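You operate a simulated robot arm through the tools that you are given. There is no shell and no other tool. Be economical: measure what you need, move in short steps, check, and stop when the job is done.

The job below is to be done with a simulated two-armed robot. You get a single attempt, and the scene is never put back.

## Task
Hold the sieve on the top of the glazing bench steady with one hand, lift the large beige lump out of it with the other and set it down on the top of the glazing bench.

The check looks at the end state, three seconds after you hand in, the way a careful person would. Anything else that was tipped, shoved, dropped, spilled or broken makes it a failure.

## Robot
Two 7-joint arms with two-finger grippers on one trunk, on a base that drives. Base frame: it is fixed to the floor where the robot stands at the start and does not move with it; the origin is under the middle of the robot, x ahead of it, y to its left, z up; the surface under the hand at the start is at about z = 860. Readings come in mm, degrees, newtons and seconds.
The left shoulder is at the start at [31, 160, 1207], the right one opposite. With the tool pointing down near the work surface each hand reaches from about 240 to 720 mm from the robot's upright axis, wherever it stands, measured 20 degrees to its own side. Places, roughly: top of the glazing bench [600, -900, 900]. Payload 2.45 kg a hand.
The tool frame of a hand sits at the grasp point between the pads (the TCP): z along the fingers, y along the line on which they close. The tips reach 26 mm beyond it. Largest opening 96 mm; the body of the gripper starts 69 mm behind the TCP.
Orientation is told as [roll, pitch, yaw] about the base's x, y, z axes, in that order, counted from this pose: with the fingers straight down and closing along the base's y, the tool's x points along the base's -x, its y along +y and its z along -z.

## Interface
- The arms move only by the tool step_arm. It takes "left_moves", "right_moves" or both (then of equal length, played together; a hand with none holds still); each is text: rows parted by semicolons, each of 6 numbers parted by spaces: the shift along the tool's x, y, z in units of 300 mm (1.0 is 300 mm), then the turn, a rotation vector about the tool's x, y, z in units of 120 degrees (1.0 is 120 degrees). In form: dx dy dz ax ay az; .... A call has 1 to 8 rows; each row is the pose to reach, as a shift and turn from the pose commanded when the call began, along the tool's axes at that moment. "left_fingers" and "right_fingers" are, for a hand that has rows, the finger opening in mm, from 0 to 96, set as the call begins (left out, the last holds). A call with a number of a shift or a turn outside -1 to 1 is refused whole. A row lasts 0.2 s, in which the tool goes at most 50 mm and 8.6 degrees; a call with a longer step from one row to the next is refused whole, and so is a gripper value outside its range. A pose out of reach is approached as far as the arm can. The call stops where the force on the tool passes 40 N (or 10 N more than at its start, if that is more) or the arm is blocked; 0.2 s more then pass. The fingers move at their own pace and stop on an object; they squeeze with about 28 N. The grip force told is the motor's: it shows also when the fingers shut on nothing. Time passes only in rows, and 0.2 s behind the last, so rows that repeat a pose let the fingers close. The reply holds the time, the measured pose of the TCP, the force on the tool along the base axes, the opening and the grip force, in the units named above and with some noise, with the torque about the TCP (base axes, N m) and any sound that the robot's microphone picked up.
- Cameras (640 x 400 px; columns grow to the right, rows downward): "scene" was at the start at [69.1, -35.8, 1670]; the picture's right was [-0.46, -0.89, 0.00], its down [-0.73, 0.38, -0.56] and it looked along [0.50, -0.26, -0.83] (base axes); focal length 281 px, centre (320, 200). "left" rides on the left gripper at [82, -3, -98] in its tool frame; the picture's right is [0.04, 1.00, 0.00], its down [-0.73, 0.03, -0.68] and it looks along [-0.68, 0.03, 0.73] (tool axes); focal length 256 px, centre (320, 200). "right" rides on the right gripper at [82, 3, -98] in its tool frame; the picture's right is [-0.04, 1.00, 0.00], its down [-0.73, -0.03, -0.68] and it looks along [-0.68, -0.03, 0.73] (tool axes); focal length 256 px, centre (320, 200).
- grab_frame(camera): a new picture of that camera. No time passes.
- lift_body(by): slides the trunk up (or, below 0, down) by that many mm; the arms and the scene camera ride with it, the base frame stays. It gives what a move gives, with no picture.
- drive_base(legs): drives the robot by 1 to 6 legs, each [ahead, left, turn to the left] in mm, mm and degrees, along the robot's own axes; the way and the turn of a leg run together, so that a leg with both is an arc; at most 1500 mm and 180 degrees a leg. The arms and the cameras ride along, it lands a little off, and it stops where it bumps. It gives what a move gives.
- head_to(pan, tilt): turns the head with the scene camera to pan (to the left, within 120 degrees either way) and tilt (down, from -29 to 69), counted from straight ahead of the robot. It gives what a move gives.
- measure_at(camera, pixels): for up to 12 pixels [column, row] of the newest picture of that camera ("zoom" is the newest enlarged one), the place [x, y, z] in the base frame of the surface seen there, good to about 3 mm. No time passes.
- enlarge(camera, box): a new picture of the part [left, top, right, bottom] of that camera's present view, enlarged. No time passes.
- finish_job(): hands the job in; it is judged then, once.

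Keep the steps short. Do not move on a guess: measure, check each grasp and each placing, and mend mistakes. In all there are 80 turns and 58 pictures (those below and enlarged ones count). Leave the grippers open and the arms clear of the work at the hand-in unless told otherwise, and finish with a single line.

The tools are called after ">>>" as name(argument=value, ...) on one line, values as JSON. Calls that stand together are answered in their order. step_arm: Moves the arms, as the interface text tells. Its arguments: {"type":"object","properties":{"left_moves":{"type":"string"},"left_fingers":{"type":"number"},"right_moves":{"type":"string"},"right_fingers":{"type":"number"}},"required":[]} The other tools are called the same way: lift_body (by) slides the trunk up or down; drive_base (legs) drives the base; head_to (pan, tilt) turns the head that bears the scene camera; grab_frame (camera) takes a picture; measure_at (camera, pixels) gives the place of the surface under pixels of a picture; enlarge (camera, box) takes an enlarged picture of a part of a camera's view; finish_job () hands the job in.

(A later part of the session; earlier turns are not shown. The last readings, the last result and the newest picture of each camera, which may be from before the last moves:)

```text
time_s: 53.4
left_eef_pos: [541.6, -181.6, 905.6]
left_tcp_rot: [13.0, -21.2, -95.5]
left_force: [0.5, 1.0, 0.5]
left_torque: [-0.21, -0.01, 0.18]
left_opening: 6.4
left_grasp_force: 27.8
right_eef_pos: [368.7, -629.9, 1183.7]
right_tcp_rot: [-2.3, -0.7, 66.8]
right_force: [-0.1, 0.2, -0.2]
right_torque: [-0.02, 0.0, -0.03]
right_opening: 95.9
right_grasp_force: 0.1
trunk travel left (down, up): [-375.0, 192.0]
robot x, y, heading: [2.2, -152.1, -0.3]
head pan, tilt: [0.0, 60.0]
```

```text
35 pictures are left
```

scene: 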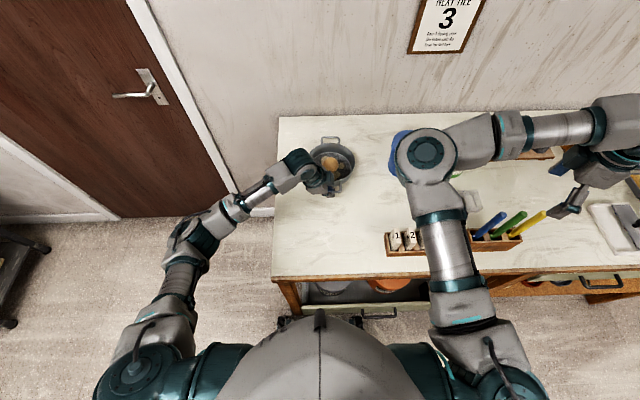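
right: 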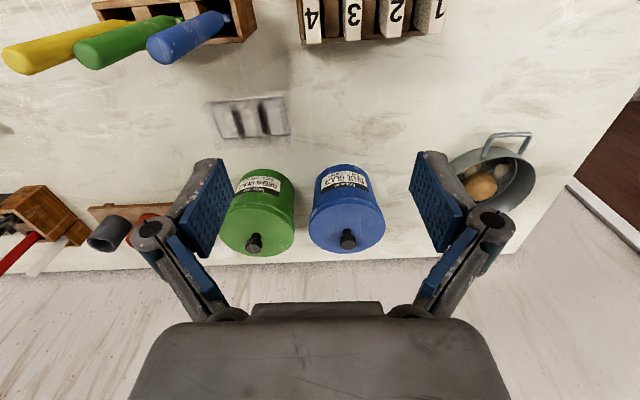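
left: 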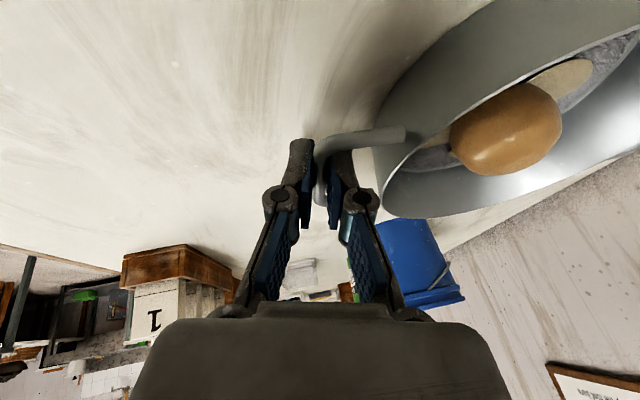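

The handle is held (opening 6.4 mm, 28 N) and the pan is undisturbed. Now the right hand goes over at height; first half of the way, straightening up and yawing to 70.

>>> step_arm(right_moves="-0.1204 -0.0204 0.0117 -0.0026 0.0011 -0.0039;-0.2409 -0.0409 0.0234 -0.0051 0.0023 -0.0077;-0.3613 -0.0613 0.0351 -0.0077 0.0034 -0.0116;-0.4817 -0.0817 0.0469 -0.0103 0.0046 -0.0154;-0.6021 -0.1021 0.0586 -0.0129 0.0057 -0.0193;-0.7226 -0.1226 0.0703 -0.0154 0.0069 -0.0231;-0.843 -0.143 0.082 -0.018 0.008 -0.027;-0.843 -0.143 0.082 -0.018 0.008 -0.027", right_fingers=76)

>>> grab_frame(camera="scene")

```text
time_s: 55.1
left_eef_pos: [542.1, -180.8, 904.2]
left_tcp_rot: [12.9, -21.2, -95.6]
left_force: [-0.9, 1.4, -0.5]
left_torque: [-0.26, -0.01, 0.01]
left_opening: 6.5
left_grasp_force: 27.7
right_eef_pos: [538.1, -493.6, 1177.7]
right_tcp_rot: [-0.1, 0.4, 70.0]
right_force: [0.0, 0.7, 0.4]
right_torque: [0.01, -0.02, 0.01]
right_opening: 75.8
right_grasp_force: 0.0
right hand out of reach, approached as far as the arm can: row 3, 4, 5, 6, 7, 8
trunk travel left (down, up): [-375.0, 192.0]
robot x, y, heading: [3.9, -151.5, -0.5]
head pan, tilt: [0.0, 60.0]
```

```text
34 pictures are left
```

scene: 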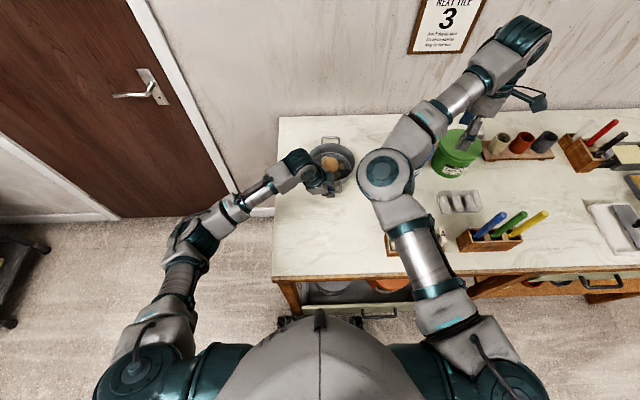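

At this height the reach runs out, so I'll come in closer and lower: to about (500,-380,1120).

>>> step_arm(right_moves="-0.0785 0.0622 0.0483 0 0 0;-0.157 0.1245 0.0965 0 0 0;-0.2355 0.1868 0.1448 0 0 0;-0.314 0.249 0.193 0 0 0;-0.314 0.249 0.193 0 0 0")

>>> grab_frame(camera="right")

>>> grab_frame(camera="scene")

```text
time_s: 56.4
left_eef_pos: [541.8, -179.5, 904.9]
left_tcp_rot: [12.9, -21.3, -95.5]
left_force: [0.7, 0.1, 0.1]
left_torque: [0.0, 0.01, 0.0]
left_opening: 6.6
left_grasp_force: 28.0
right_eef_pos: [591.4, -437.8, 1121.1]
right_tcp_rot: [-0.2, 0.4, 70.0]
right_force: [0.1, 0.1, 1.2]
right_torque: [-0.01, -0.03, 0.01]
right_opening: 76.0
right_grasp_force: 0.2
right hand out of reach, approached as far as the arm can: row 1, 2, 3, 4, 5
trunk travel left (down, up): [-375.0, 192.0]
robot x, y, heading: [4.1, -147.8, -0.4]
head pan, tilt: [0.0, 60.0]
```

```text
33 pictures are left
```

right: 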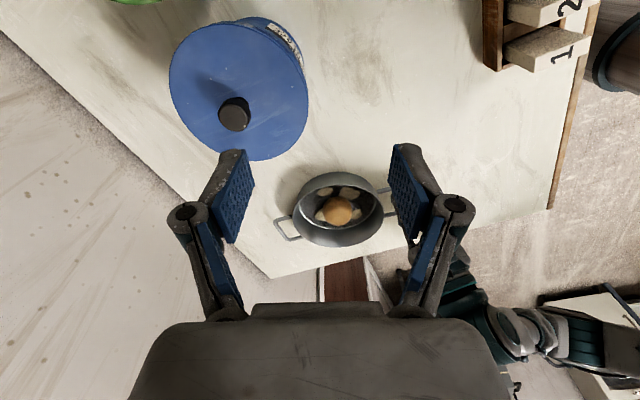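

```text
32 pictures are left
```

scene: 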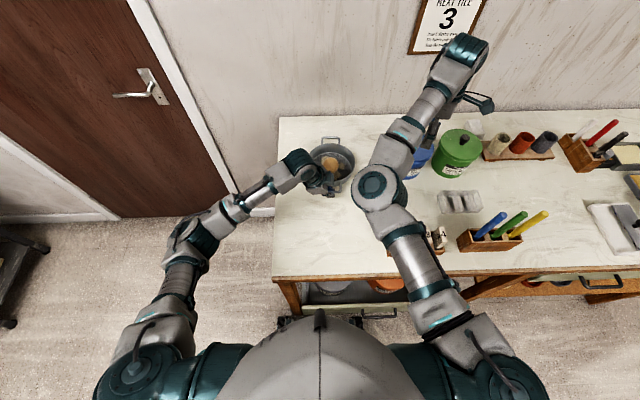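

The right arm stalls with yaw 70 (a joint limit, since nearer points should be reachable). A closing line at about 75° (yaw -14.5) also clears the small lumps. I'll turn the right wrist back while moving toward (500,-370,1120).

>>> step_arm(right_moves="0.023 -0.021 -0.007 0 0 0.07;0.046 -0.043 -0.013 0 0 0.14;0.069 -0.064 -0.02 0 0 0.21;0.092 -0.085 -0.027 0 0 0.28;0.115 -0.107 -0.033 0 0 0.35;0.138 -0.128 -0.04 0 0 0.42;0.161 -0.15 -0.047 0 0 0.49;0.183 -0.171 -0.053 0 0 0.56")

>>> grab_frame(camera="scene")

```text
time_s: 58.1
left_eef_pos: [541.9, -182.1, 904.1]
left_tcp_rot: [12.9, -21.2, -95.5]
left_force: [-0.1, 1.4, 0.2]
left_torque: [-0.05, -0.02, 0.15]
left_opening: 6.8
left_grasp_force: 28.2
right_eef_pos: [618.7, -508.8, 1136.2]
right_tcp_rot: [-0.3, 0.1, 2.7]
right_force: [-0.3, 0.2, 0.3]
right_torque: [0.01, -0.04, -0.01]
right_opening: 76.0
right_grasp_force: 0.0
trunk travel left (down, up): [-375.0, 192.0]
robot x, y, heading: [3.0, -151.7, -0.1]
head pan, tilt: [0.0, 60.0]
```

```text
31 pictures are left
```

scene: 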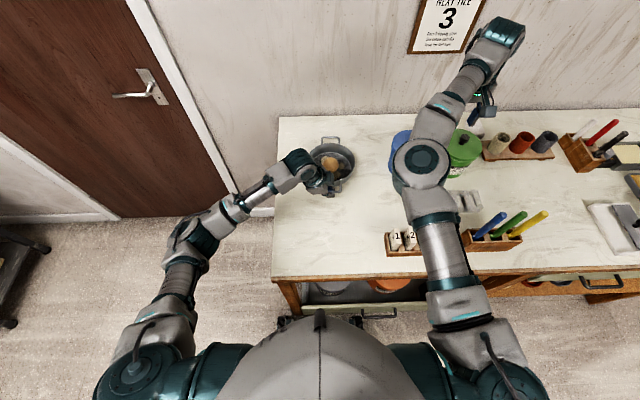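

With yaw near 0 the arm follows. I'll go inward to about (600,-330,1100).

>>> step_arm(right_moves="0.007 0.12 0.024 0 0 0;0.014 0.24 0.048 0 0 0;0.021 0.36 0.072 0 0 0;0.028 0.48 0.096 0 0 0;0.035 0.6 0.12 0 0 0;0.035 0.6 0.12 0 0 0")

>>> grab_frame(camera="scene")

>>> grab_frame(camera="right")

```text
time_s: 59.5
left_eef_pos: [542.2, -181.2, 905.1]
left_tcp_rot: [12.9, -21.4, -95.5]
left_force: [0.9, 0.3, 1.9]
left_torque: [0.01, -0.02, 0.0]
left_opening: 6.9
left_grasp_force: 28.2
right_eef_pos: [639.1, -338.3, 1096.3]
right_tcp_rot: [-0.4, 0.2, 2.9]
right_force: [-0.2, -0.5, -0.6]
right_torque: [0.03, 0.01, 0.0]
right_opening: 75.9
right_grasp_force: 0.0
right hand out of reach, approached as far as the arm can: row 3, 4, 5, 6
trunk travel left (down, up): [-375.0, 192.0]
robot x, y, heading: [1.6, -150.4, -0.1]
head pan, tilt: [0.0, 60.0]
```

```text
30 pictures are left
```

scene: 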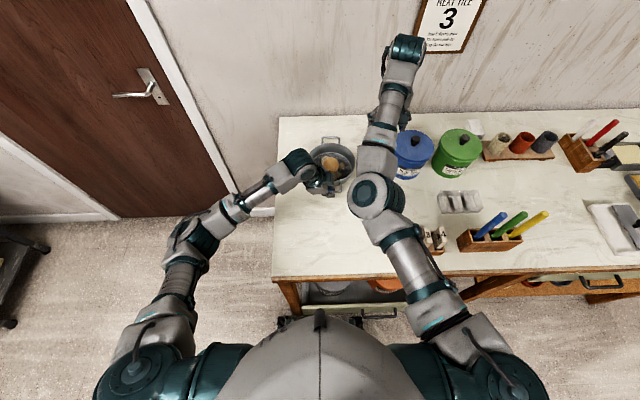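

```text
29 pictures are left
```

right: 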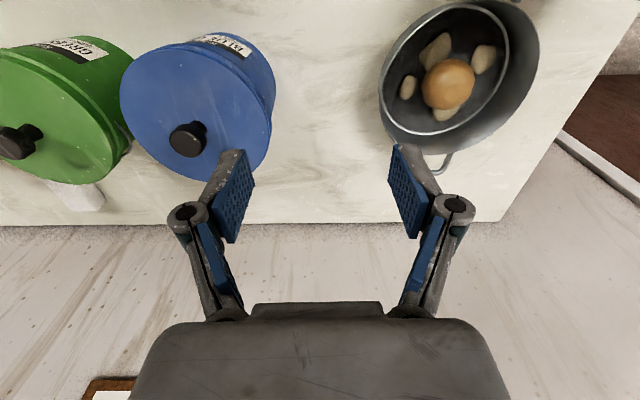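

The hand is now at (639,-338,1096), still drifting a bit at the limit. I'll step further left toward (657,-240,1080) to see if it follows.

>>> step_arm(right_moves="-0.025 0.11 0.018 0 0 0;-0.05 0.22 0.036 0 0 0;-0.077 0.33 0.053 0 0 0;-0.077 0.33 0.053 0 0 0")

>>> grab_frame(camera="scene")

```text
time_s: 60.5
left_eef_pos: [542.7, -180.1, 905.7]
left_tcp_rot: [12.8, -21.3, -95.5]
left_force: [-0.2, -1.3, 0.6]
left_torque: [0.01, 0.0, -0.01]
left_opening: 6.7
left_grasp_force: 27.5
right_eef_pos: [652.2, -265.6, 1083.1]
right_tcp_rot: [-0.4, 0.1, 2.8]
right_force: [0.5, 0.9, 0.1]
right_torque: [0.02, -0.03, 0.02]
right_opening: 76.0
right_grasp_force: 0.0
right hand out of reach, approached as far as the arm can: row 3, 4
trunk travel left (down, up): [-375.0, 192.0]
robot x, y, heading: [-1.8, -153.6, -0.0]
head pan, tilt: [0.0, 60.0]
```

```text
28 pictures are left
```

scene: 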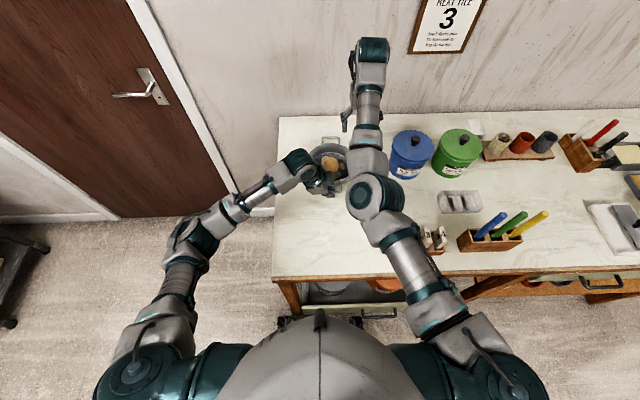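

It's progressing. I continue toward (657,-190,1060).

>>> step_arm(right_moves="-0.012 0.08 0.02 0 0 0;-0.024 0.16 0.04 0 0 0;-0.03 0.25 0.07 0 0 0;-0.03 0.25 0.07 0 0 0")

>>> grab_frame(camera="scene")

>>> grab_frame(camera="right")

```text
time_s: 61.5
left_eef_pos: [541.2, -181.5, 905.5]
left_tcp_rot: [12.9, -21.3, -95.5]
left_force: [-0.7, 0.3, 0.2]
left_torque: [-0.02, 0.0, -0.01]
left_opening: 6.8
left_grasp_force: 27.8
right_eef_pos: [651.7, -267.4, 1076.1]
right_tcp_rot: [-0.4, 0.1, 2.9]
right_force: [0.4, -0.7, -1.1]
right_torque: [-0.01, 0.01, -0.01]
right_opening: 76.0
right_grasp_force: 0.0
right hand out of reach, approached as far as the arm can: row 1, 2, 3, 4
trunk travel left (down, up): [-375.0, 192.0]
robot x, y, heading: [3.9, -151.3, -0.2]
head pan, tilt: [0.0, 60.0]
```

```text
27 pictures are left
```

scene: 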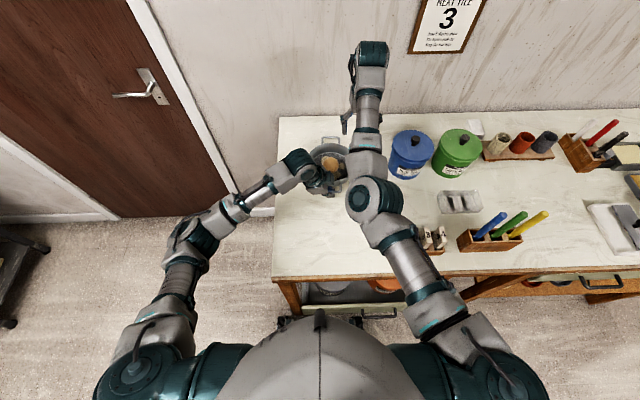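

```text
26 pictures are left
```

right: 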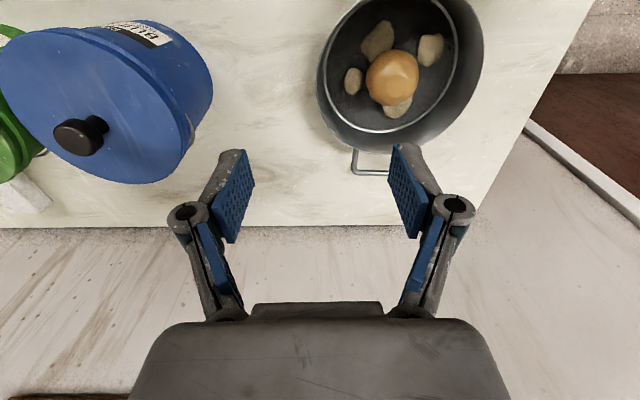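

The right arm is at its inward limit at y≈-267, which is just above the pan's right wall. So I swap roles: the right hand will pinch the wall at the pan's right side, and the left hand (with slack) will take the ball. I'll zoom the right camera and measure the rim.

>>> enlarge(camera="right", box=[300, 0, 500, 180])

```text
2.22 times, centred on (400, 90) of right
```

zoom: 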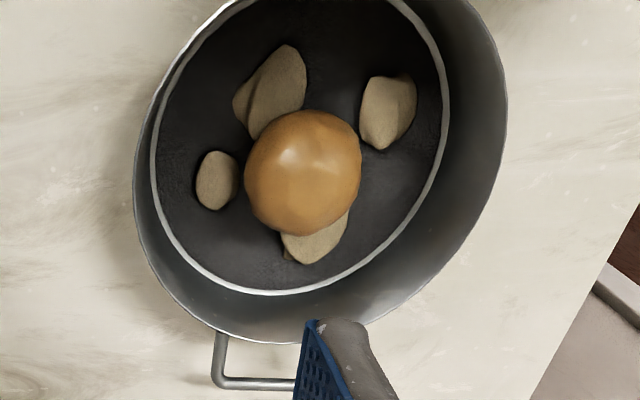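

>>> measure_at(camera="zoom", pixels=[[136, 190], [137, 160], [143, 130], [137, 220], [145, 260], [152, 180], [175, 180], [215, 180], [200, 180], [120, 180], [270, 95], [505, 100]])

>>> measure_at(camera="zoom", pixels=[[303, 150], [303, 115], [250, 170], [358, 170], [303, 230], [290, 190], [330, 190], [320, 240], [390, 110]])

```text
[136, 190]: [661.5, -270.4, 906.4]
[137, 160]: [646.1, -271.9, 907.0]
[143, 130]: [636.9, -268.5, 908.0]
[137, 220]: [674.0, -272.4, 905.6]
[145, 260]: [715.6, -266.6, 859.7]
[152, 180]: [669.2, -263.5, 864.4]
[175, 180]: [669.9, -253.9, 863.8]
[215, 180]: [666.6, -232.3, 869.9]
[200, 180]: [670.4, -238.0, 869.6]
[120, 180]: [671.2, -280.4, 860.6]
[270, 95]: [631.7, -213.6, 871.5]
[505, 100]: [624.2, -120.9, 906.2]
```

```text
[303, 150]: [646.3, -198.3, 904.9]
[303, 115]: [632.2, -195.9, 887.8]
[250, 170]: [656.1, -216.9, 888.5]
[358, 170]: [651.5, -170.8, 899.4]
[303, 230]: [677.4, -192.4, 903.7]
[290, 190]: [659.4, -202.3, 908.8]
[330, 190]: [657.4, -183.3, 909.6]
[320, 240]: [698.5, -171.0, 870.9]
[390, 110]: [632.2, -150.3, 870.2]
```

The rim at the right is at about (655,-271,906), with the inner floor edge at y≈-264, and the nearest lump starts at y≈-241. I'll lower the right hand above the wall to z=950 with opening 30 and yaw -3.5, then check.

>>> step_arm(right_moves="0 -0.002 0.105 0 0 0.027;0 -0.005 0.21 0 0 0.054;0 -0.005 0.315 0 0 0.054;0 -0.005 0.42 0 0 0.054;0 -0.005 0.42 0 0 0.054", right_fingers=30)

>>> grab_frame(camera="right")

>>> grab_frame(camera="scene")

```text
time_s: 62.8
left_eef_pos: [542.3, -182.0, 905.0]
left_tcp_rot: [12.9, -21.3, -95.5]
left_force: [0.5, -0.6, -1.0]
left_torque: [0.04, 0.01, 0.02]
left_opening: 6.9
left_grasp_force: 27.7
right_eef_pos: [647.3, -302.8, 949.1]
right_tcp_rot: [-0.4, 0.2, -3.5]
right_force: [0.7, 0.2, -0.3]
right_torque: [0.0, -0.01, -0.03]
right_opening: 29.9
right_grasp_force: 0.0
right hand out of reach, approached as far as the arm can: row 1, 2, 3, 4, 5
trunk travel left (down, up): [-375.0, 192.0]
robot x, y, heading: [4.2, -152.3, -0.1]
head pan, tilt: [0.0, 60.0]
```

```text
24 pictures are left
```

right: 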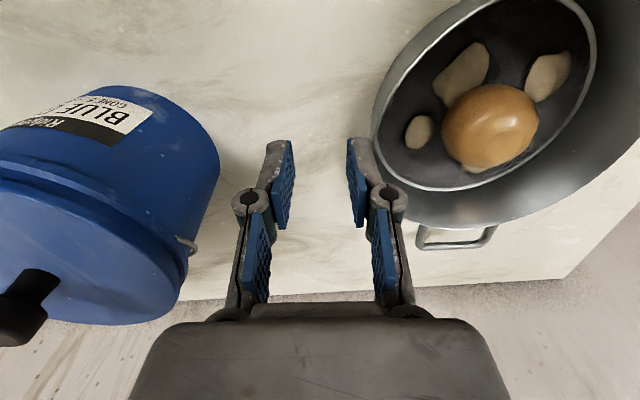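

```text
23 pictures are left
```

scene: 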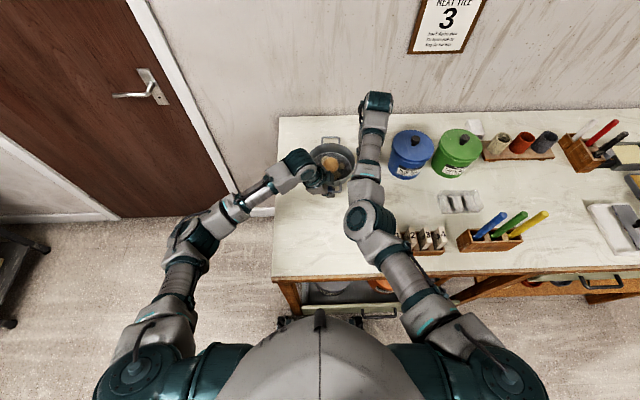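

The limit is the right upper arm's inward stop; the robot stands too far right for it. Best is my original split (left on the handle with its lean, right on the ball) with the robot some 170 mm further left, driven in small gentle legs. First I measure the blue canister, then release the handle and lift both hands clear.

>>> measure_at(camera="right", pixels=[[215, 160], [205, 130], [120, 92], [20, 330], [185, 250], [60, 230]])

>>> step_arm(left_moves="0 0 0 0 0 0;0 0 0 0 0 0;0 0 0 0 0 0", left_fingers=26)

>>> step_arm(right_moves="0 0 -0.12 0 0 0;0 0 -0.24 0 0 0;0 0 -0.36 0 0 0;0 0 -0.48 0 0 0;0 0 -0.48 0 0 0")

>>> enlarge(camera="left", box=[240, 70, 420, 200])

```text
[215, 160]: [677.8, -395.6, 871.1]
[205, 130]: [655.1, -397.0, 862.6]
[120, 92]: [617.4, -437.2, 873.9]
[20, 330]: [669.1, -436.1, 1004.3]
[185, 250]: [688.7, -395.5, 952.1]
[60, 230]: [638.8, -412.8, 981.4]
```

```text
time_s: 63.5
left_eef_pos: [542.1, -180.4, 903.6]
left_tcp_rot: [12.9, -21.3, -95.5]
left_force: [0.6, -0.2, 0.7]
left_torque: [0.0, 0.03, -0.04]
left_opening: 26.1
left_grasp_force: 0.1
right_eef_pos: [647.2, -303.3, 949.3]
right_tcp_rot: [-0.3, 0.0, -3.5]
right_force: [-0.5, 0.4, -0.2]
right_torque: [-0.02, -0.01, 0.04]
right_opening: 29.8
right_grasp_force: 0.1
trunk travel left (down, up): [-375.0, 192.0]
robot x, y, heading: [0.9, -152.7, 0.0]
head pan, tilt: [0.0, 60.0]
```

```text
time_s: 64.8
left_eef_pos: [542.8, -180.6, 904.2]
left_tcp_rot: [12.8, -21.3, -95.6]
left_force: [-0.6, 0.5, 0.5]
left_torque: [-0.04, 0.02, -0.02]
left_opening: 25.9
left_grasp_force: 0.0
right_eef_pos: [647.0, -302.4, 1091.4]
right_tcp_rot: [-0.4, 0.1, -3.6]
right_force: [0.6, 0.6, -0.5]
right_torque: [-0.02, -0.01, -0.02]
right_opening: 29.8
right_grasp_force: 0.1
trunk travel left (down, up): [-375.0, 192.0]
robot x, y, heading: [-1.4, -152.3, -0.2]
head pan, tilt: [0.0, 60.0]
```

```text
3.08 times, centred on (330, 135) of left
```

zoom: 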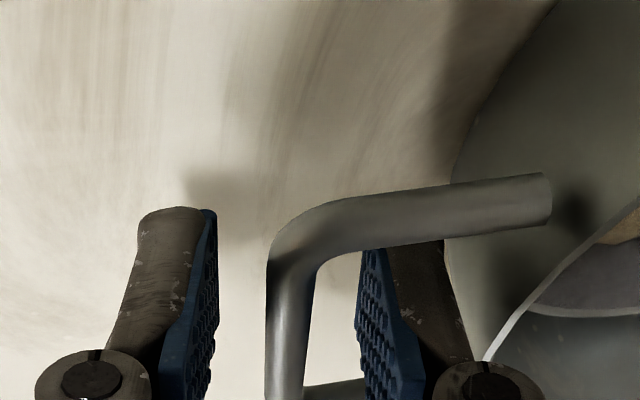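

The handle is free. I back the left hand out along its own axis by 150 mm.

>>> step_arm(left_moves="0 0 -0.1 0 0 0;0 0 -0.2 0 0 0;0 0 -0.3 0 0 0;0 0 -0.4 0 0 0;0 0 -0.5 0 0 0;0 0 -0.5 0 0 0")

>>> drive_base(legs=[[0, 14, 0], [0, 14, 0], [0, 14, 0], [0, 14, 0], [0, 14, 0], [0, 14, 0]])

>>> drive_base(legs=[[0, 14, 0], [0, 14, 0], [0, 14, 0], [0, 14, 0], [0, 14, 0], [0, 14, 0]])

>>> head_to(pan=-20, tilt=56)

>>> head_to(pan=-19, tilt=56)

```text
time_s: 66.2
left_eef_pos: [512.8, -124.4, 1039.2]
left_tcp_rot: [12.8, -21.3, -95.5]
left_force: [0.8, -1.5, 0.3]
left_torque: [-0.04, 0.03, 0.04]
left_opening: 26.2
left_grasp_force: 0.1
right_eef_pos: [647.4, -300.6, 1091.4]
right_tcp_rot: [-0.3, 0.1, -3.7]
right_force: [-0.1, 0.1, 0.2]
right_torque: [0.0, -0.01, -0.02]
right_opening: 30.1
right_grasp_force: 0.1
trunk travel left (down, up): [-375.0, 192.0]
robot x, y, heading: [3.3, -154.9, -0.1]
head pan, tilt: [0.0, 60.0]
```

```text
time_s: 68.7
left_eef_pos: [513.8, -39.5, 1039.8]
left_tcp_rot: [12.9, -21.3, -95.5]
left_force: [0.3, 0.0, 1.1]
left_torque: [-0.01, 0.01, 0.0]
left_opening: 25.6
left_grasp_force: 0.1
right_eef_pos: [648.0, -217.2, 1092.6]
right_tcp_rot: [-0.4, 0.1, -3.6]
right_force: [-0.4, -0.1, -0.4]
right_torque: [-0.02, 0.01, -0.02]
right_opening: 29.9
right_grasp_force: 0.1
trunk travel left (down, up): [-375.0, 192.0]
robot x, y, heading: [2.1, -66.1, -0.3]
head pan, tilt: [0.0, 60.0]
```

```text
time_s: 71.3
left_eef_pos: [509.9, 46.9, 1042.0]
left_tcp_rot: [13.2, -21.3, -95.6]
left_force: [0.4, 1.1, -0.1]
left_torque: [-0.03, 0.01, 0.03]
left_opening: 26.1
left_grasp_force: 0.0
right_eef_pos: [644.6, -130.0, 1094.4]
right_tcp_rot: [-0.6, -0.4, -3.6]
right_force: [0.6, 0.8, 0.8]
right_torque: [-0.01, 0.0, -0.03]
right_opening: 29.9
right_grasp_force: 0.1
trunk travel left (down, up): [-375.0, 192.0]
robot x, y, heading: [0.7, 21.8, -0.2]
head pan, tilt: [0.0, 60.0]
```

```text
time_s: 72.1
left_eef_pos: [506.4, 46.2, 1043.3]
left_tcp_rot: [13.4, -21.1, -95.6]
left_force: [-0.3, 1.4, 0.5]
left_torque: [0.0, 0.0, -0.03]
left_opening: 26.1
left_grasp_force: 0.1
right_eef_pos: [640.2, -130.6, 1097.7]
right_tcp_rot: [-0.3, -0.5, -3.5]
right_force: [-0.2, -0.6, 0.9]
right_torque: [-0.02, -0.02, -0.01]
right_opening: 30.0
right_grasp_force: 0.1
trunk travel left (down, up): [-375.0, 192.0]
robot x, y, heading: [0.7, 22.1, -0.4]
head pan, tilt: [-20.0, 56.0]
```

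```text
time_s: 72.7
left_eef_pos: [506.1, 37.6, 1044.0]
left_tcp_rot: [13.3, -20.7, -95.7]
left_force: [0.0, 0.1, -0.2]
left_torque: [-0.01, -0.03, 0.0]
left_opening: 25.9
left_grasp_force: 0.0
right_eef_pos: [640.0, -139.8, 1096.5]
right_tcp_rot: [0.1, -0.4, -3.6]
right_force: [-0.7, 0.1, 0.6]
right_torque: [0.03, 0.01, -0.01]
right_opening: 29.6
right_grasp_force: 0.1
trunk travel left (down, up): [-375.0, 192.0]
robot x, y, heading: [1.7, 23.2, 0.1]
head pan, tilt: [-19.0, 56.0]
```

The robot stands at y≈+22 with only a small sway. I'll let it settle.

>>> head_to(pan=120, tilt=56)

>>> head_to(pan=-120, tilt=56)

>>> head_to(pan=-15, tilt=58)

>>> grab_frame(camera="scene")

```text
time_s: 74.9
left_eef_pos: [504.6, 34.8, 1044.4]
left_tcp_rot: [13.3, -20.6, -95.5]
left_force: [-0.2, 0.0, 0.5]
left_torque: [0.0, 0.02, -0.01]
left_opening: 26.0
left_grasp_force: 0.1
right_eef_pos: [640.7, -143.1, 1095.9]
right_tcp_rot: [0.2, -0.4, -3.7]
right_force: [-0.6, -0.3, -1.1]
right_torque: [0.04, -0.01, -0.01]
right_opening: 29.9
right_grasp_force: 0.0
trunk travel left (down, up): [-375.0, 192.0]
robot x, y, heading: [1.1, 23.5, -0.1]
head pan, tilt: [120.0, 56.0]
```

```text
time_s: 78.3
left_eef_pos: [505.9, 35.7, 1044.4]
left_tcp_rot: [13.4, -20.6, -95.7]
left_force: [0.0, -0.1, 0.1]
left_torque: [0.01, 0.02, 0.01]
left_opening: 26.2
left_grasp_force: 0.1
right_eef_pos: [641.4, -143.0, 1095.8]
right_tcp_rot: [0.2, -0.3, -3.6]
right_force: [-0.4, 0.1, -0.2]
right_torque: [-0.02, 0.03, 0.04]
right_opening: 30.0
right_grasp_force: 0.0
trunk travel left (down, up): [-375.0, 192.0]
robot x, y, heading: [0.1, 24.3, -0.1]
head pan, tilt: [-120.0, 56.0]
```

```text
time_s: 80.1
left_eef_pos: [506.3, 34.1, 1044.2]
left_tcp_rot: [13.3, -20.6, -95.5]
left_force: [-0.9, -0.4, 1.1]
left_torque: [-0.01, 0.01, -0.02]
left_opening: 25.9
left_grasp_force: 0.1
right_eef_pos: [640.4, -143.7, 1096.0]
right_tcp_rot: [0.2, -0.4, -3.6]
right_force: [0.0, -0.8, -0.8]
right_torque: [0.02, -0.02, 0.01]
right_opening: 29.9
right_grasp_force: 0.1
trunk travel left (down, up): [-375.0, 192.0]
robot x, y, heading: [1.6, 23.4, -0.2]
head pan, tilt: [-15.0, 58.0]
```

```text
21 pictures are left
```

scene: 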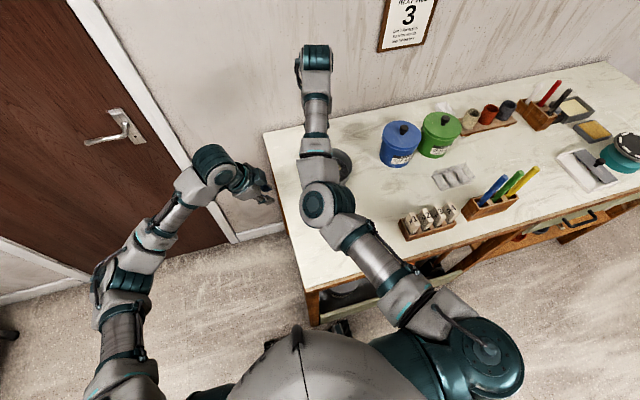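

It's settled. I first test the right hand: yaw to about 64 while shifting to about (655,-198,1076), above the ball.

>>> step_arm(right_moves="-0.008 -0.03 0.01 0 0 -0.07;-0.016 -0.06 0.02 0 0 -0.14;-0.024 -0.09 0.03 0 0 -0.21;-0.032 -0.12 0.04 0 0 -0.28;-0.04 -0.15 0.05 0 0 -0.35;-0.05 -0.18 0.067 0 0 -0.42;-0.062 -0.18 0.067 0 0 -0.49;-0.062 -0.18 0.067 0 0 -0.56", right_fingers=76)

>>> grab_frame(camera="right")

```text
time_s: 81.9
left_eef_pos: [506.3, 33.6, 1045.0]
left_tcp_rot: [13.2, -20.5, -95.7]
left_force: [0.3, -0.4, 0.3]
left_torque: [0.02, -0.03, 0.0]
left_opening: 26.0
left_grasp_force: 0.1
right_eef_pos: [656.6, -199.0, 1074.9]
right_tcp_rot: [-0.4, -0.4, 63.7]
right_force: [-0.5, -0.6, -0.4]
right_torque: [0.0, 0.04, 0.0]
right_opening: 75.9
right_grasp_force: 0.0
trunk travel left (down, up): [-375.0, 192.0]
robot x, y, heading: [2.2, 18.7, -0.4]
head pan, tilt: [-15.0, 58.0]
```

```text
20 pictures are left
```

right: 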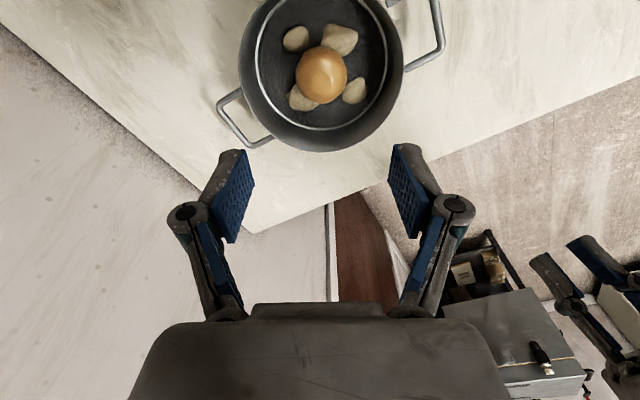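

No stall. I'll measure the ball and lumps from here, and lower to a pre-grasp about 100 mm above, with a 10° lean and yaw 70.

>>> measure_at(camera="right", pixels=[[322, 72], [322, 50], [300, 75], [345, 75], [322, 95], [300, 100], [354, 90], [340, 38], [296, 38], [322, 60]])

>>> step_arm(right_moves="0.011 0.002 0.091 0 -0.028 -0.0175;0.022 0.004 0.182 0 -0.056 -0.035;0.033 0.006 0.273 0 -0.083 -0.0525;0.033 0.006 0.273 0 -0.083 -0.0525")

>>> grab_frame(camera="right")

```text
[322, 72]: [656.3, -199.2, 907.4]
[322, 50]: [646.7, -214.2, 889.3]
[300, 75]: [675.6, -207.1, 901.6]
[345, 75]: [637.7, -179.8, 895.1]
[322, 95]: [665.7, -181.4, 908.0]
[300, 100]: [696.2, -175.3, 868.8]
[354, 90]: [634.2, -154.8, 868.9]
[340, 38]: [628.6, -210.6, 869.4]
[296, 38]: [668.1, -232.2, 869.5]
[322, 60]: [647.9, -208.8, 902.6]
```

```text
time_s: 82.9
left_eef_pos: [505.9, 34.0, 1044.3]
left_tcp_rot: [13.3, -20.5, -95.7]
left_force: [-0.9, -0.1, 0.5]
left_torque: [0.02, -0.01, 0.02]
left_opening: 25.9
left_grasp_force: 0.0
right_eef_pos: [649.5, -205.9, 993.0]
right_tcp_rot: [-0.9, -10.3, 70.0]
right_force: [-0.2, 0.1, 0.4]
right_torque: [0.0, 0.02, 0.01]
right_opening: 76.1
right_grasp_force: 0.0
trunk travel left (down, up): [-375.0, 192.0]
robot x, y, heading: [4.7, 19.4, -0.2]
head pan, tilt: [-15.0, 58.0]
```

```text
19 pictures are left
```

right: 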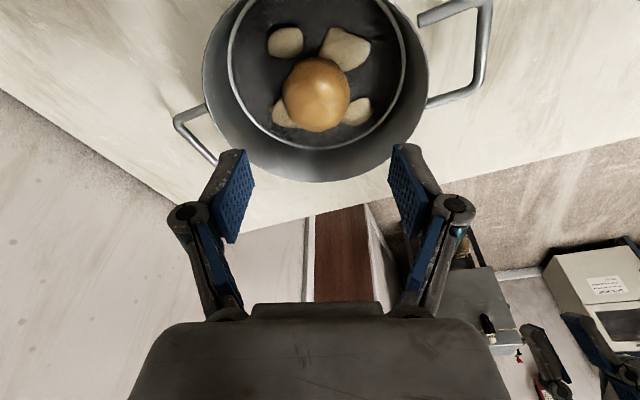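

The right hand reaches well. I leave it waiting and bring the left hand back to the handle pre-grasp at (521,-149,1001).

>>> step_arm(left_moves="-0.1024 0.0038 0.0728 0 0 0;-0.2048 0.0076 0.1456 0 0 0;-0.3072 0.0114 0.2184 0 0 0;-0.4096 0.0152 0.2912 0 0 0;-0.512 0.019 0.364 0 0 0;-0.512 0.019 0.364 0 0 0")

>>> grab_frame(camera="left")

>>> grab_frame(camera="scene")

```text
time_s: 84.3
left_eef_pos: [532.5, -137.7, 1001.0]
left_tcp_rot: [13.4, -20.6, -94.0]
left_force: [-0.5, 0.0, 0.0]
left_torque: [0.01, 0.01, 0.0]
left_opening: 26.2
left_grasp_force: 0.1
right_eef_pos: [648.5, -222.2, 991.9]
right_tcp_rot: [-0.7, -10.1, 68.3]
right_force: [-0.5, 0.6, 0.2]
right_torque: [-0.04, -0.01, -0.03]
right_opening: 76.0
right_grasp_force: 0.0
trunk travel left (down, up): [-375.0, 192.0]
robot x, y, heading: [1.9, 17.6, -0.0]
head pan, tilt: [-15.0, 58.0]
```

```text
18 pictures are left
```

left: 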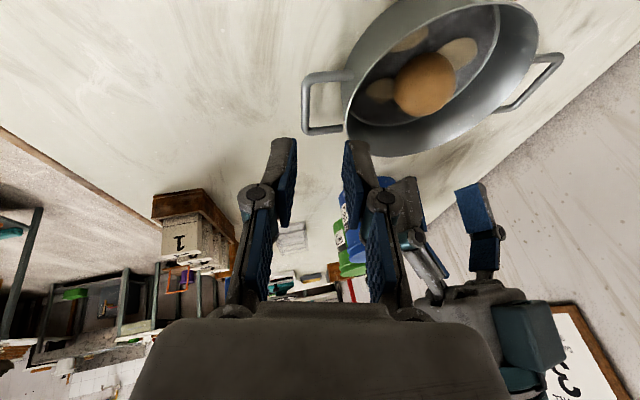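

```text
17 pictures are left
```

scene: 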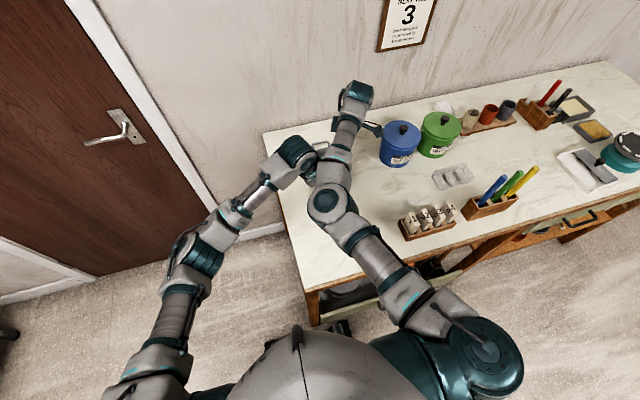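

The right hand got nudged (y -206→-222) and the left yaw shifted, so the two forearms touched. I back the left off at once, then move the right aside and up.

>>> step_arm(left_moves="0.08 0 -0.06 0 0 0;0.16 0 -0.12 0 0 0;0.24 0 -0.17 0 0 0")

>>> step_arm(right_moves="0.09 -0.038 -0.083 0 0 0;0.18 -0.075 -0.167 0 0 0;0.27 -0.113 -0.25 0 0 0;0.27 -0.113 -0.25 0 0 0")

```text
time_s: 85.1
left_eef_pos: [516.7, -63.9, 1022.5]
left_tcp_rot: [13.3, -20.6, -95.8]
left_force: [0.7, 0.1, -1.0]
left_torque: [-0.03, -0.02, -0.01]
left_opening: 26.3
left_grasp_force: 0.1
right_eef_pos: [650.2, -204.8, 992.7]
right_tcp_rot: [-0.9, -10.3, 70.1]
right_force: [-0.1, -0.2, 0.2]
right_torque: [-0.01, -0.04, -0.01]
right_opening: 76.1
right_grasp_force: 0.1
trunk travel left (down, up): [-375.0, 192.0]
robot x, y, heading: [1.0, 17.7, -0.4]
head pan, tilt: [-15.0, 58.0]
```

```text
time_s: 86.1
left_eef_pos: [518.5, -64.1, 1022.9]
left_tcp_rot: [13.3, -20.6, -95.7]
left_force: [-0.4, -0.2, -0.1]
left_torque: [0.01, -0.01, 0.01]
left_opening: 25.8
left_grasp_force: 0.0
right_eef_pos: [649.8, -307.8, 1052.6]
right_tcp_rot: [-0.8, -10.4, 70.0]
right_force: [-0.3, -0.9, 0.8]
right_torque: [0.01, 0.0, -0.01]
right_opening: 76.2
right_grasp_force: 0.1
trunk travel left (down, up): [-375.0, 192.0]
robot x, y, heading: [1.2, 22.7, -0.2]
head pan, tilt: [-15.0, 58.0]
```

Both hands recovered. Now I re-approach with the left leaning 41° away (wrist lower and further left), to a pre-grasp 100 mm out.

>>> step_arm(left_moves="-0.037 -0.001 0.064 0 -0.056 0;-0.075 -0.002 0.129 0 -0.111 0;-0.112 -0.004 0.193 0 -0.167 0;-0.112 -0.004 0.193 0 -0.167 0")

>>> grab_frame(camera="left")

```text
time_s: 87.1
left_eef_pos: [522.2, -115.0, 977.6]
left_tcp_rot: [16.5, -39.9, -101.6]
left_force: [-0.2, 0.5, -0.5]
left_torque: [-0.04, 0.04, -0.04]
left_opening: 26.2
left_grasp_force: 0.1
right_eef_pos: [650.3, -306.9, 1053.5]
right_tcp_rot: [-0.8, -10.4, 70.0]
right_force: [0.1, -0.3, -0.1]
right_torque: [0.02, -0.01, -0.01]
right_opening: 76.2
right_grasp_force: 0.1
trunk travel left (down, up): [-375.0, 192.0]
robot x, y, heading: [-0.4, 18.9, -0.0]
head pan, tilt: [-15.0, 58.0]
```

```text
16 pictures are left
```

left: 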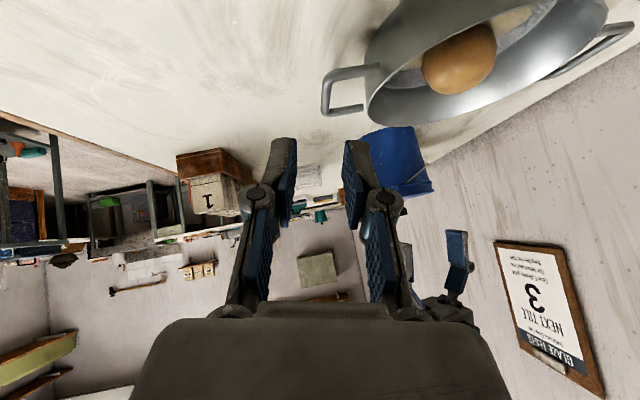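

Checking the bar location from this view before advancing.

>>> measure_at(camera="left", pixels=[[327, 95], [330, 80], [328, 107], [350, 72], [455, 55], [345, 110]])

>>> step_arm(left_moves="-0.005 0.006 0.075 0 0 0;-0.01 0.012 0.15 0 0 0;-0.014 0.016 0.23 0 0 0;-0.014 0.016 0.23 0 0 0")

>>> enlarge(camera="left", box=[240, 70, 420, 200])

```text
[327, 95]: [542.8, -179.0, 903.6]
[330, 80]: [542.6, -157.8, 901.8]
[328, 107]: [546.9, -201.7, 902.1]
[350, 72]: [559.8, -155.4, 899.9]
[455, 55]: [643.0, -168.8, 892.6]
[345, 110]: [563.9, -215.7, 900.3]
```

```text
time_s: 88.1
left_eef_pos: [537.8, -165.2, 932.7]
left_tcp_rot: [16.4, -39.9, -101.6]
left_force: [-0.7, -0.5, -0.1]
left_torque: [-0.01, 0.01, -0.03]
left_opening: 26.0
left_grasp_force: 0.0
right_eef_pos: [649.7, -308.2, 1053.6]
right_tcp_rot: [-0.8, -10.4, 69.9]
right_force: [-0.2, -0.8, 0.0]
right_torque: [0.0, -0.02, 0.0]
right_opening: 76.0
right_grasp_force: 0.1
trunk travel left (down, up): [-375.0, 192.0]
robot x, y, heading: [1.7, 18.0, -0.0]
head pan, tilt: [-15.0, 58.0]
```

```text
3.08 times, centred on (330, 135) of left
```

zoom: 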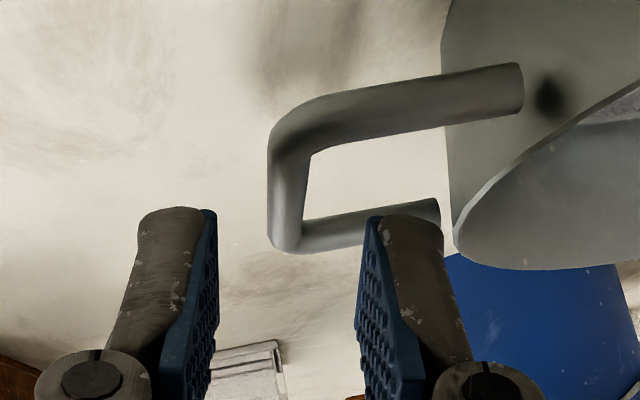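

The bar is centred in the gap. Advancing the last 30 mm, slightly up along tool x, then checking.

>>> step_arm(left_moves="0.006 0 0.05 0 0 0;0.008 0 0.1 0 0 0;0.008 0 0.1 0 0 0")

>>> enlarge(camera="left", box=[240, 70, 420, 200])

```text
time_s: 88.9
left_eef_pos: [541.1, -184.6, 908.0]
left_tcp_rot: [16.4, -39.8, -101.5]
left_force: [0.0, 0.0, 0.4]
left_torque: [-0.02, 0.02, 0.02]
left_opening: 26.1
left_grasp_force: 0.1
right_eef_pos: [649.3, -307.4, 1053.9]
right_tcp_rot: [-0.8, -10.4, 69.9]
right_force: [0.6, -0.4, -0.7]
right_torque: [-0.02, -0.01, -0.01]
right_opening: 76.1
right_grasp_force: 0.0
trunk travel left (down, up): [-375.0, 192.0]
robot x, y, heading: [3.1, 19.4, -0.4]
head pan, tilt: [-15.0, 58.0]
```

```text
3.08 times, centred on (330, 135) of left
```

zoom: 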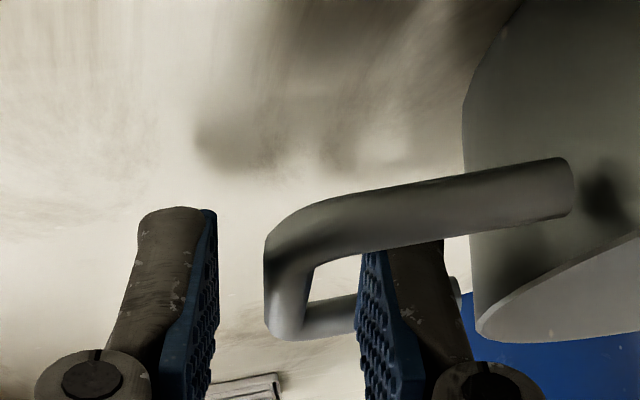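

The bar is between the pads, centred, no contact force. Closing.

>>> step_arm(left_moves="0 0 0 0 0 0;0 0 0 0 0 0;0 0 0 0 0 0", left_fingers=0)

```text
time_s: 89.7
left_eef_pos: [542.8, -183.6, 908.4]
left_tcp_rot: [16.3, -39.9, -101.4]
left_force: [-0.7, 0.5, -0.2]
left_torque: [-0.09, 0.01, -0.03]
left_opening: 7.3
left_grasp_force: 27.9
right_eef_pos: [649.5, -307.6, 1052.8]
right_tcp_rot: [-0.8, -10.4, 69.9]
right_force: [-1.2, -0.3, 1.0]
right_torque: [0.0, -0.02, 0.0]
right_opening: 76.2
right_grasp_force: 0.1
trunk travel left (down, up): [-375.0, 192.0]
robot x, y, heading: [3.9, 18.9, -0.1]
head pan, tilt: [-15.0, 58.0]
```

The handle is held (7.3 mm, 28 N). Now the right hand moves to its pre-grasp at (644,-223,981), lean 18°, watching for contact between the arms.

>>> step_arm(right_moves="-0.053 0.028 0.071 0 -0.016 0;-0.106 0.056 0.142 0 -0.032 0;-0.159 0.084 0.212 0 -0.049 0;-0.212 0.112 0.283 0 -0.065 0;-0.212 0.112 0.283 0 -0.065 0")

>>> grab_frame(camera="right")

>>> grab_frame(camera="scene")

```text
time_s: 90.9
left_eef_pos: [542.3, -182.6, 908.3]
left_tcp_rot: [16.2, -39.9, -101.5]
left_force: [-1.1, 0.5, 0.4]
left_torque: [-0.09, 0.0, -0.01]
left_opening: 7.4
left_grasp_force: 27.8
right_eef_pos: [644.8, -222.9, 978.9]
right_tcp_rot: [-1.0, -18.2, 70.0]
right_force: [0.6, 0.3, -0.2]
right_torque: [-0.01, 0.0, -0.01]
right_opening: 76.0
right_grasp_force: 0.1
trunk travel left (down, up): [-375.0, 192.0]
robot x, y, heading: [2.0, 17.5, -0.2]
head pan, tilt: [-15.0, 58.0]
```

```text
13 pictures are left
```

right: 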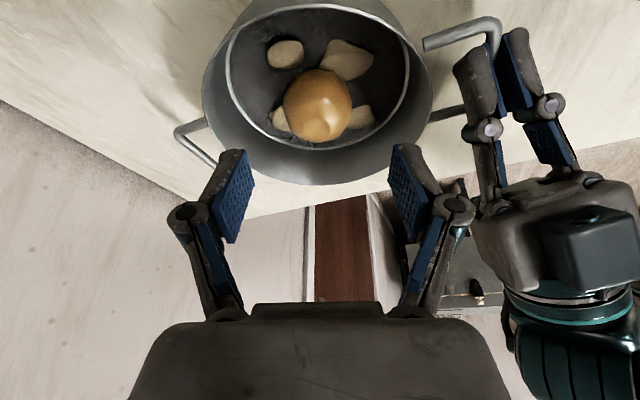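

```text
12 pictures are left
```

scene: 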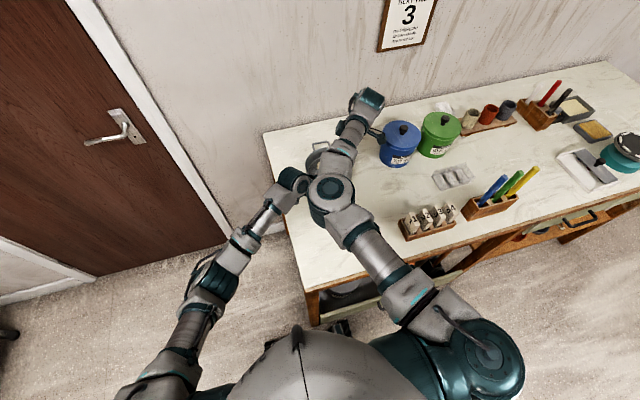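

No contact yet. I'll check heights where the left wrist and the right elbow come close in the scene view, plus the ball in the right view.

>>> measure_at(camera="scene", pixels=[[290, 178], [300, 190], [305, 180], [312, 195], [330, 190], [345, 145], [330, 160], [265, 215]])

>>> measure_at(camera="right", pixels=[[317, 105], [290, 105], [345, 105], [317, 78], [317, 135], [350, 60], [360, 112], [278, 118]])

```text
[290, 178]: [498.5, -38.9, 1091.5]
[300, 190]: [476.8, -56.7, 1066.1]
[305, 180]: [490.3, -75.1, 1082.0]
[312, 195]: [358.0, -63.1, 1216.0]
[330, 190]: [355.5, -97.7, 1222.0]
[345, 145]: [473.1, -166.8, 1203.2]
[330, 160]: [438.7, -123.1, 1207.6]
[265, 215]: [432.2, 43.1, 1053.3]
```

```text
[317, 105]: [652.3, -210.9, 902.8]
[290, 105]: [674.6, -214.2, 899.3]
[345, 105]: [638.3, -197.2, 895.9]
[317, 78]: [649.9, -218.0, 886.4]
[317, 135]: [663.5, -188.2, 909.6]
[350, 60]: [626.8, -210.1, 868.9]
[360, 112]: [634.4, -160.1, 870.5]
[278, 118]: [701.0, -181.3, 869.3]
```

Clearances between the arms look sufficient. The ball fits near (658,-191). I descend 45 mm along the tool axis, then look.

>>> step_arm(right_moves="0 0 0.05 0 0 0;0 0 0.1 0 0 0;0 0 0.15 0 0 0;0 0 0.15 0 0 0")

>>> grab_frame(camera="right")

```text
time_s: 91.9
left_eef_pos: [541.9, -183.8, 907.4]
left_tcp_rot: [16.4, -39.9, -101.5]
left_force: [-0.4, 1.2, 0.5]
left_torque: [0.02, -0.02, 0.0]
left_opening: 7.2
left_grasp_force: 27.9
right_eef_pos: [651.2, -210.5, 937.1]
right_tcp_rot: [-0.8, -18.1, 70.2]
right_force: [-0.4, 0.7, 0.6]
right_torque: [-0.01, 0.01, 0.01]
right_opening: 76.2
right_grasp_force: 0.0
trunk travel left (down, up): [-375.0, 192.0]
robot x, y, heading: [-0.5, 18.7, 0.0]
head pan, tilt: [-15.0, 58.0]
```

```text
11 pictures are left
```

right: 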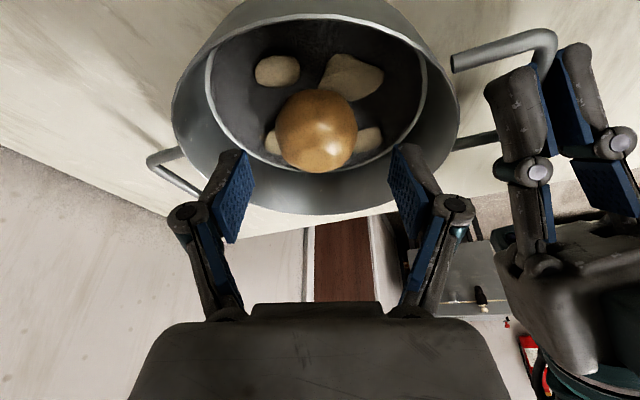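

The ball is centred between the fingers (column 317 vs 320), lumps clear of the finger lines. Descending the last 43 mm with opening 70.

>>> step_arm(right_moves="0 0 0.05 0 0 0;0 0 0.1 0 0 0;0 0 0.143 0 0 0;0 0 0.143 0 0 0", right_fingers=70)

>>> grab_frame(camera="right")

```text
time_s: 92.9
left_eef_pos: [541.6, -183.0, 908.0]
left_tcp_rot: [16.2, -40.0, -101.5]
left_force: [-0.4, 0.7, 0.6]
left_torque: [0.0, -0.02, 0.01]
left_opening: 7.3
left_grasp_force: 28.3
right_eef_pos: [655.9, -197.4, 895.9]
right_tcp_rot: [-0.8, -18.1, 70.1]
right_force: [-0.1, -0.6, -0.3]
right_torque: [-0.01, 0.0, 0.01]
right_opening: 70.2
right_grasp_force: 0.1
trunk travel left (down, up): [-375.0, 192.0]
robot x, y, heading: [5.2, 18.1, -0.1]
head pan, tilt: [-15.0, 58.0]
```

```text
10 pictures are left
```

right: 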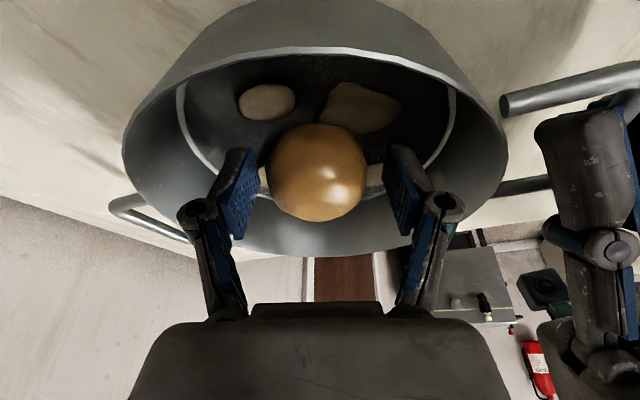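

The ball is between the fingers, no contact forces. Closing the right gripper.

>>> step_arm(right_moves="0 0 0 0 0 0;0 0 0 0 0 0;0 0 0 0 0 0;0 0 0 0 0 0", right_fingers=30)

```text
time_s: 93.9
left_eef_pos: [541.8, -182.8, 909.2]
left_tcp_rot: [16.3, -39.8, -101.5]
left_force: [1.0, -0.5, 0.7]
left_torque: [-0.05, 0.02, 0.08]
left_opening: 7.1
left_grasp_force: 27.6
right_eef_pos: [656.5, -197.9, 896.5]
right_tcp_rot: [-0.8, -18.2, 70.0]
right_force: [1.3, -1.0, 3.1]
right_torque: [-0.05, -0.08, -0.06]
right_opening: 55.6
right_grasp_force: 27.7
trunk travel left (down, up): [-375.0, 192.0]
robot x, y, heading: [3.4, 21.6, -0.2]
head pan, tilt: [-15.0, 58.0]
```

Gripped at 55.6 mm with 28 N. Lifting straight up, 30 mm first.

>>> step_arm(right_moves="-0.01 0 -0.032 0 0 0;-0.02 0 -0.063 0 0 0;-0.031 0 -0.095 0 0 0;-0.031 0 -0.095 0 0 0")

>>> grab_frame(camera="right")

```text
time_s: 94.9
left_eef_pos: [541.1, -182.6, 907.3]
left_tcp_rot: [16.2, -39.8, -101.5]
left_force: [0.3, 1.3, 0.3]
left_torque: [0.06, 0.0, 0.05]
left_opening: 7.4
left_grasp_force: 28.1
right_eef_pos: [656.7, -197.9, 928.3]
right_tcp_rot: [-1.0, -18.2, 70.2]
right_force: [0.5, -2.5, 7.8]
right_torque: [-0.06, -0.14, 0.01]
right_opening: 31.6
right_grasp_force: 1.1
trunk travel left (down, up): [-375.0, 192.0]
robot x, y, heading: [3.4, 18.8, -0.5]
head pan, tilt: [-15.0, 58.0]
```

```text
9 pictures are left
```

right: 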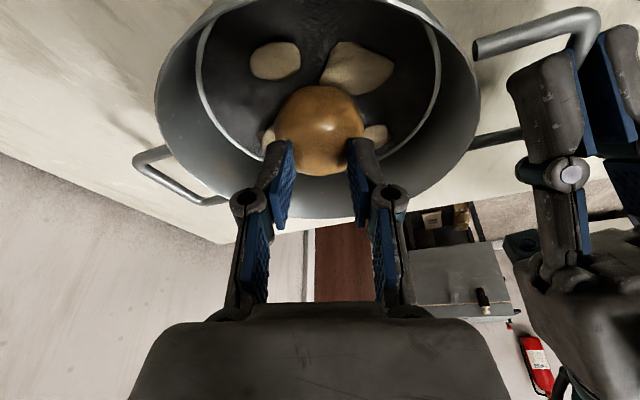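

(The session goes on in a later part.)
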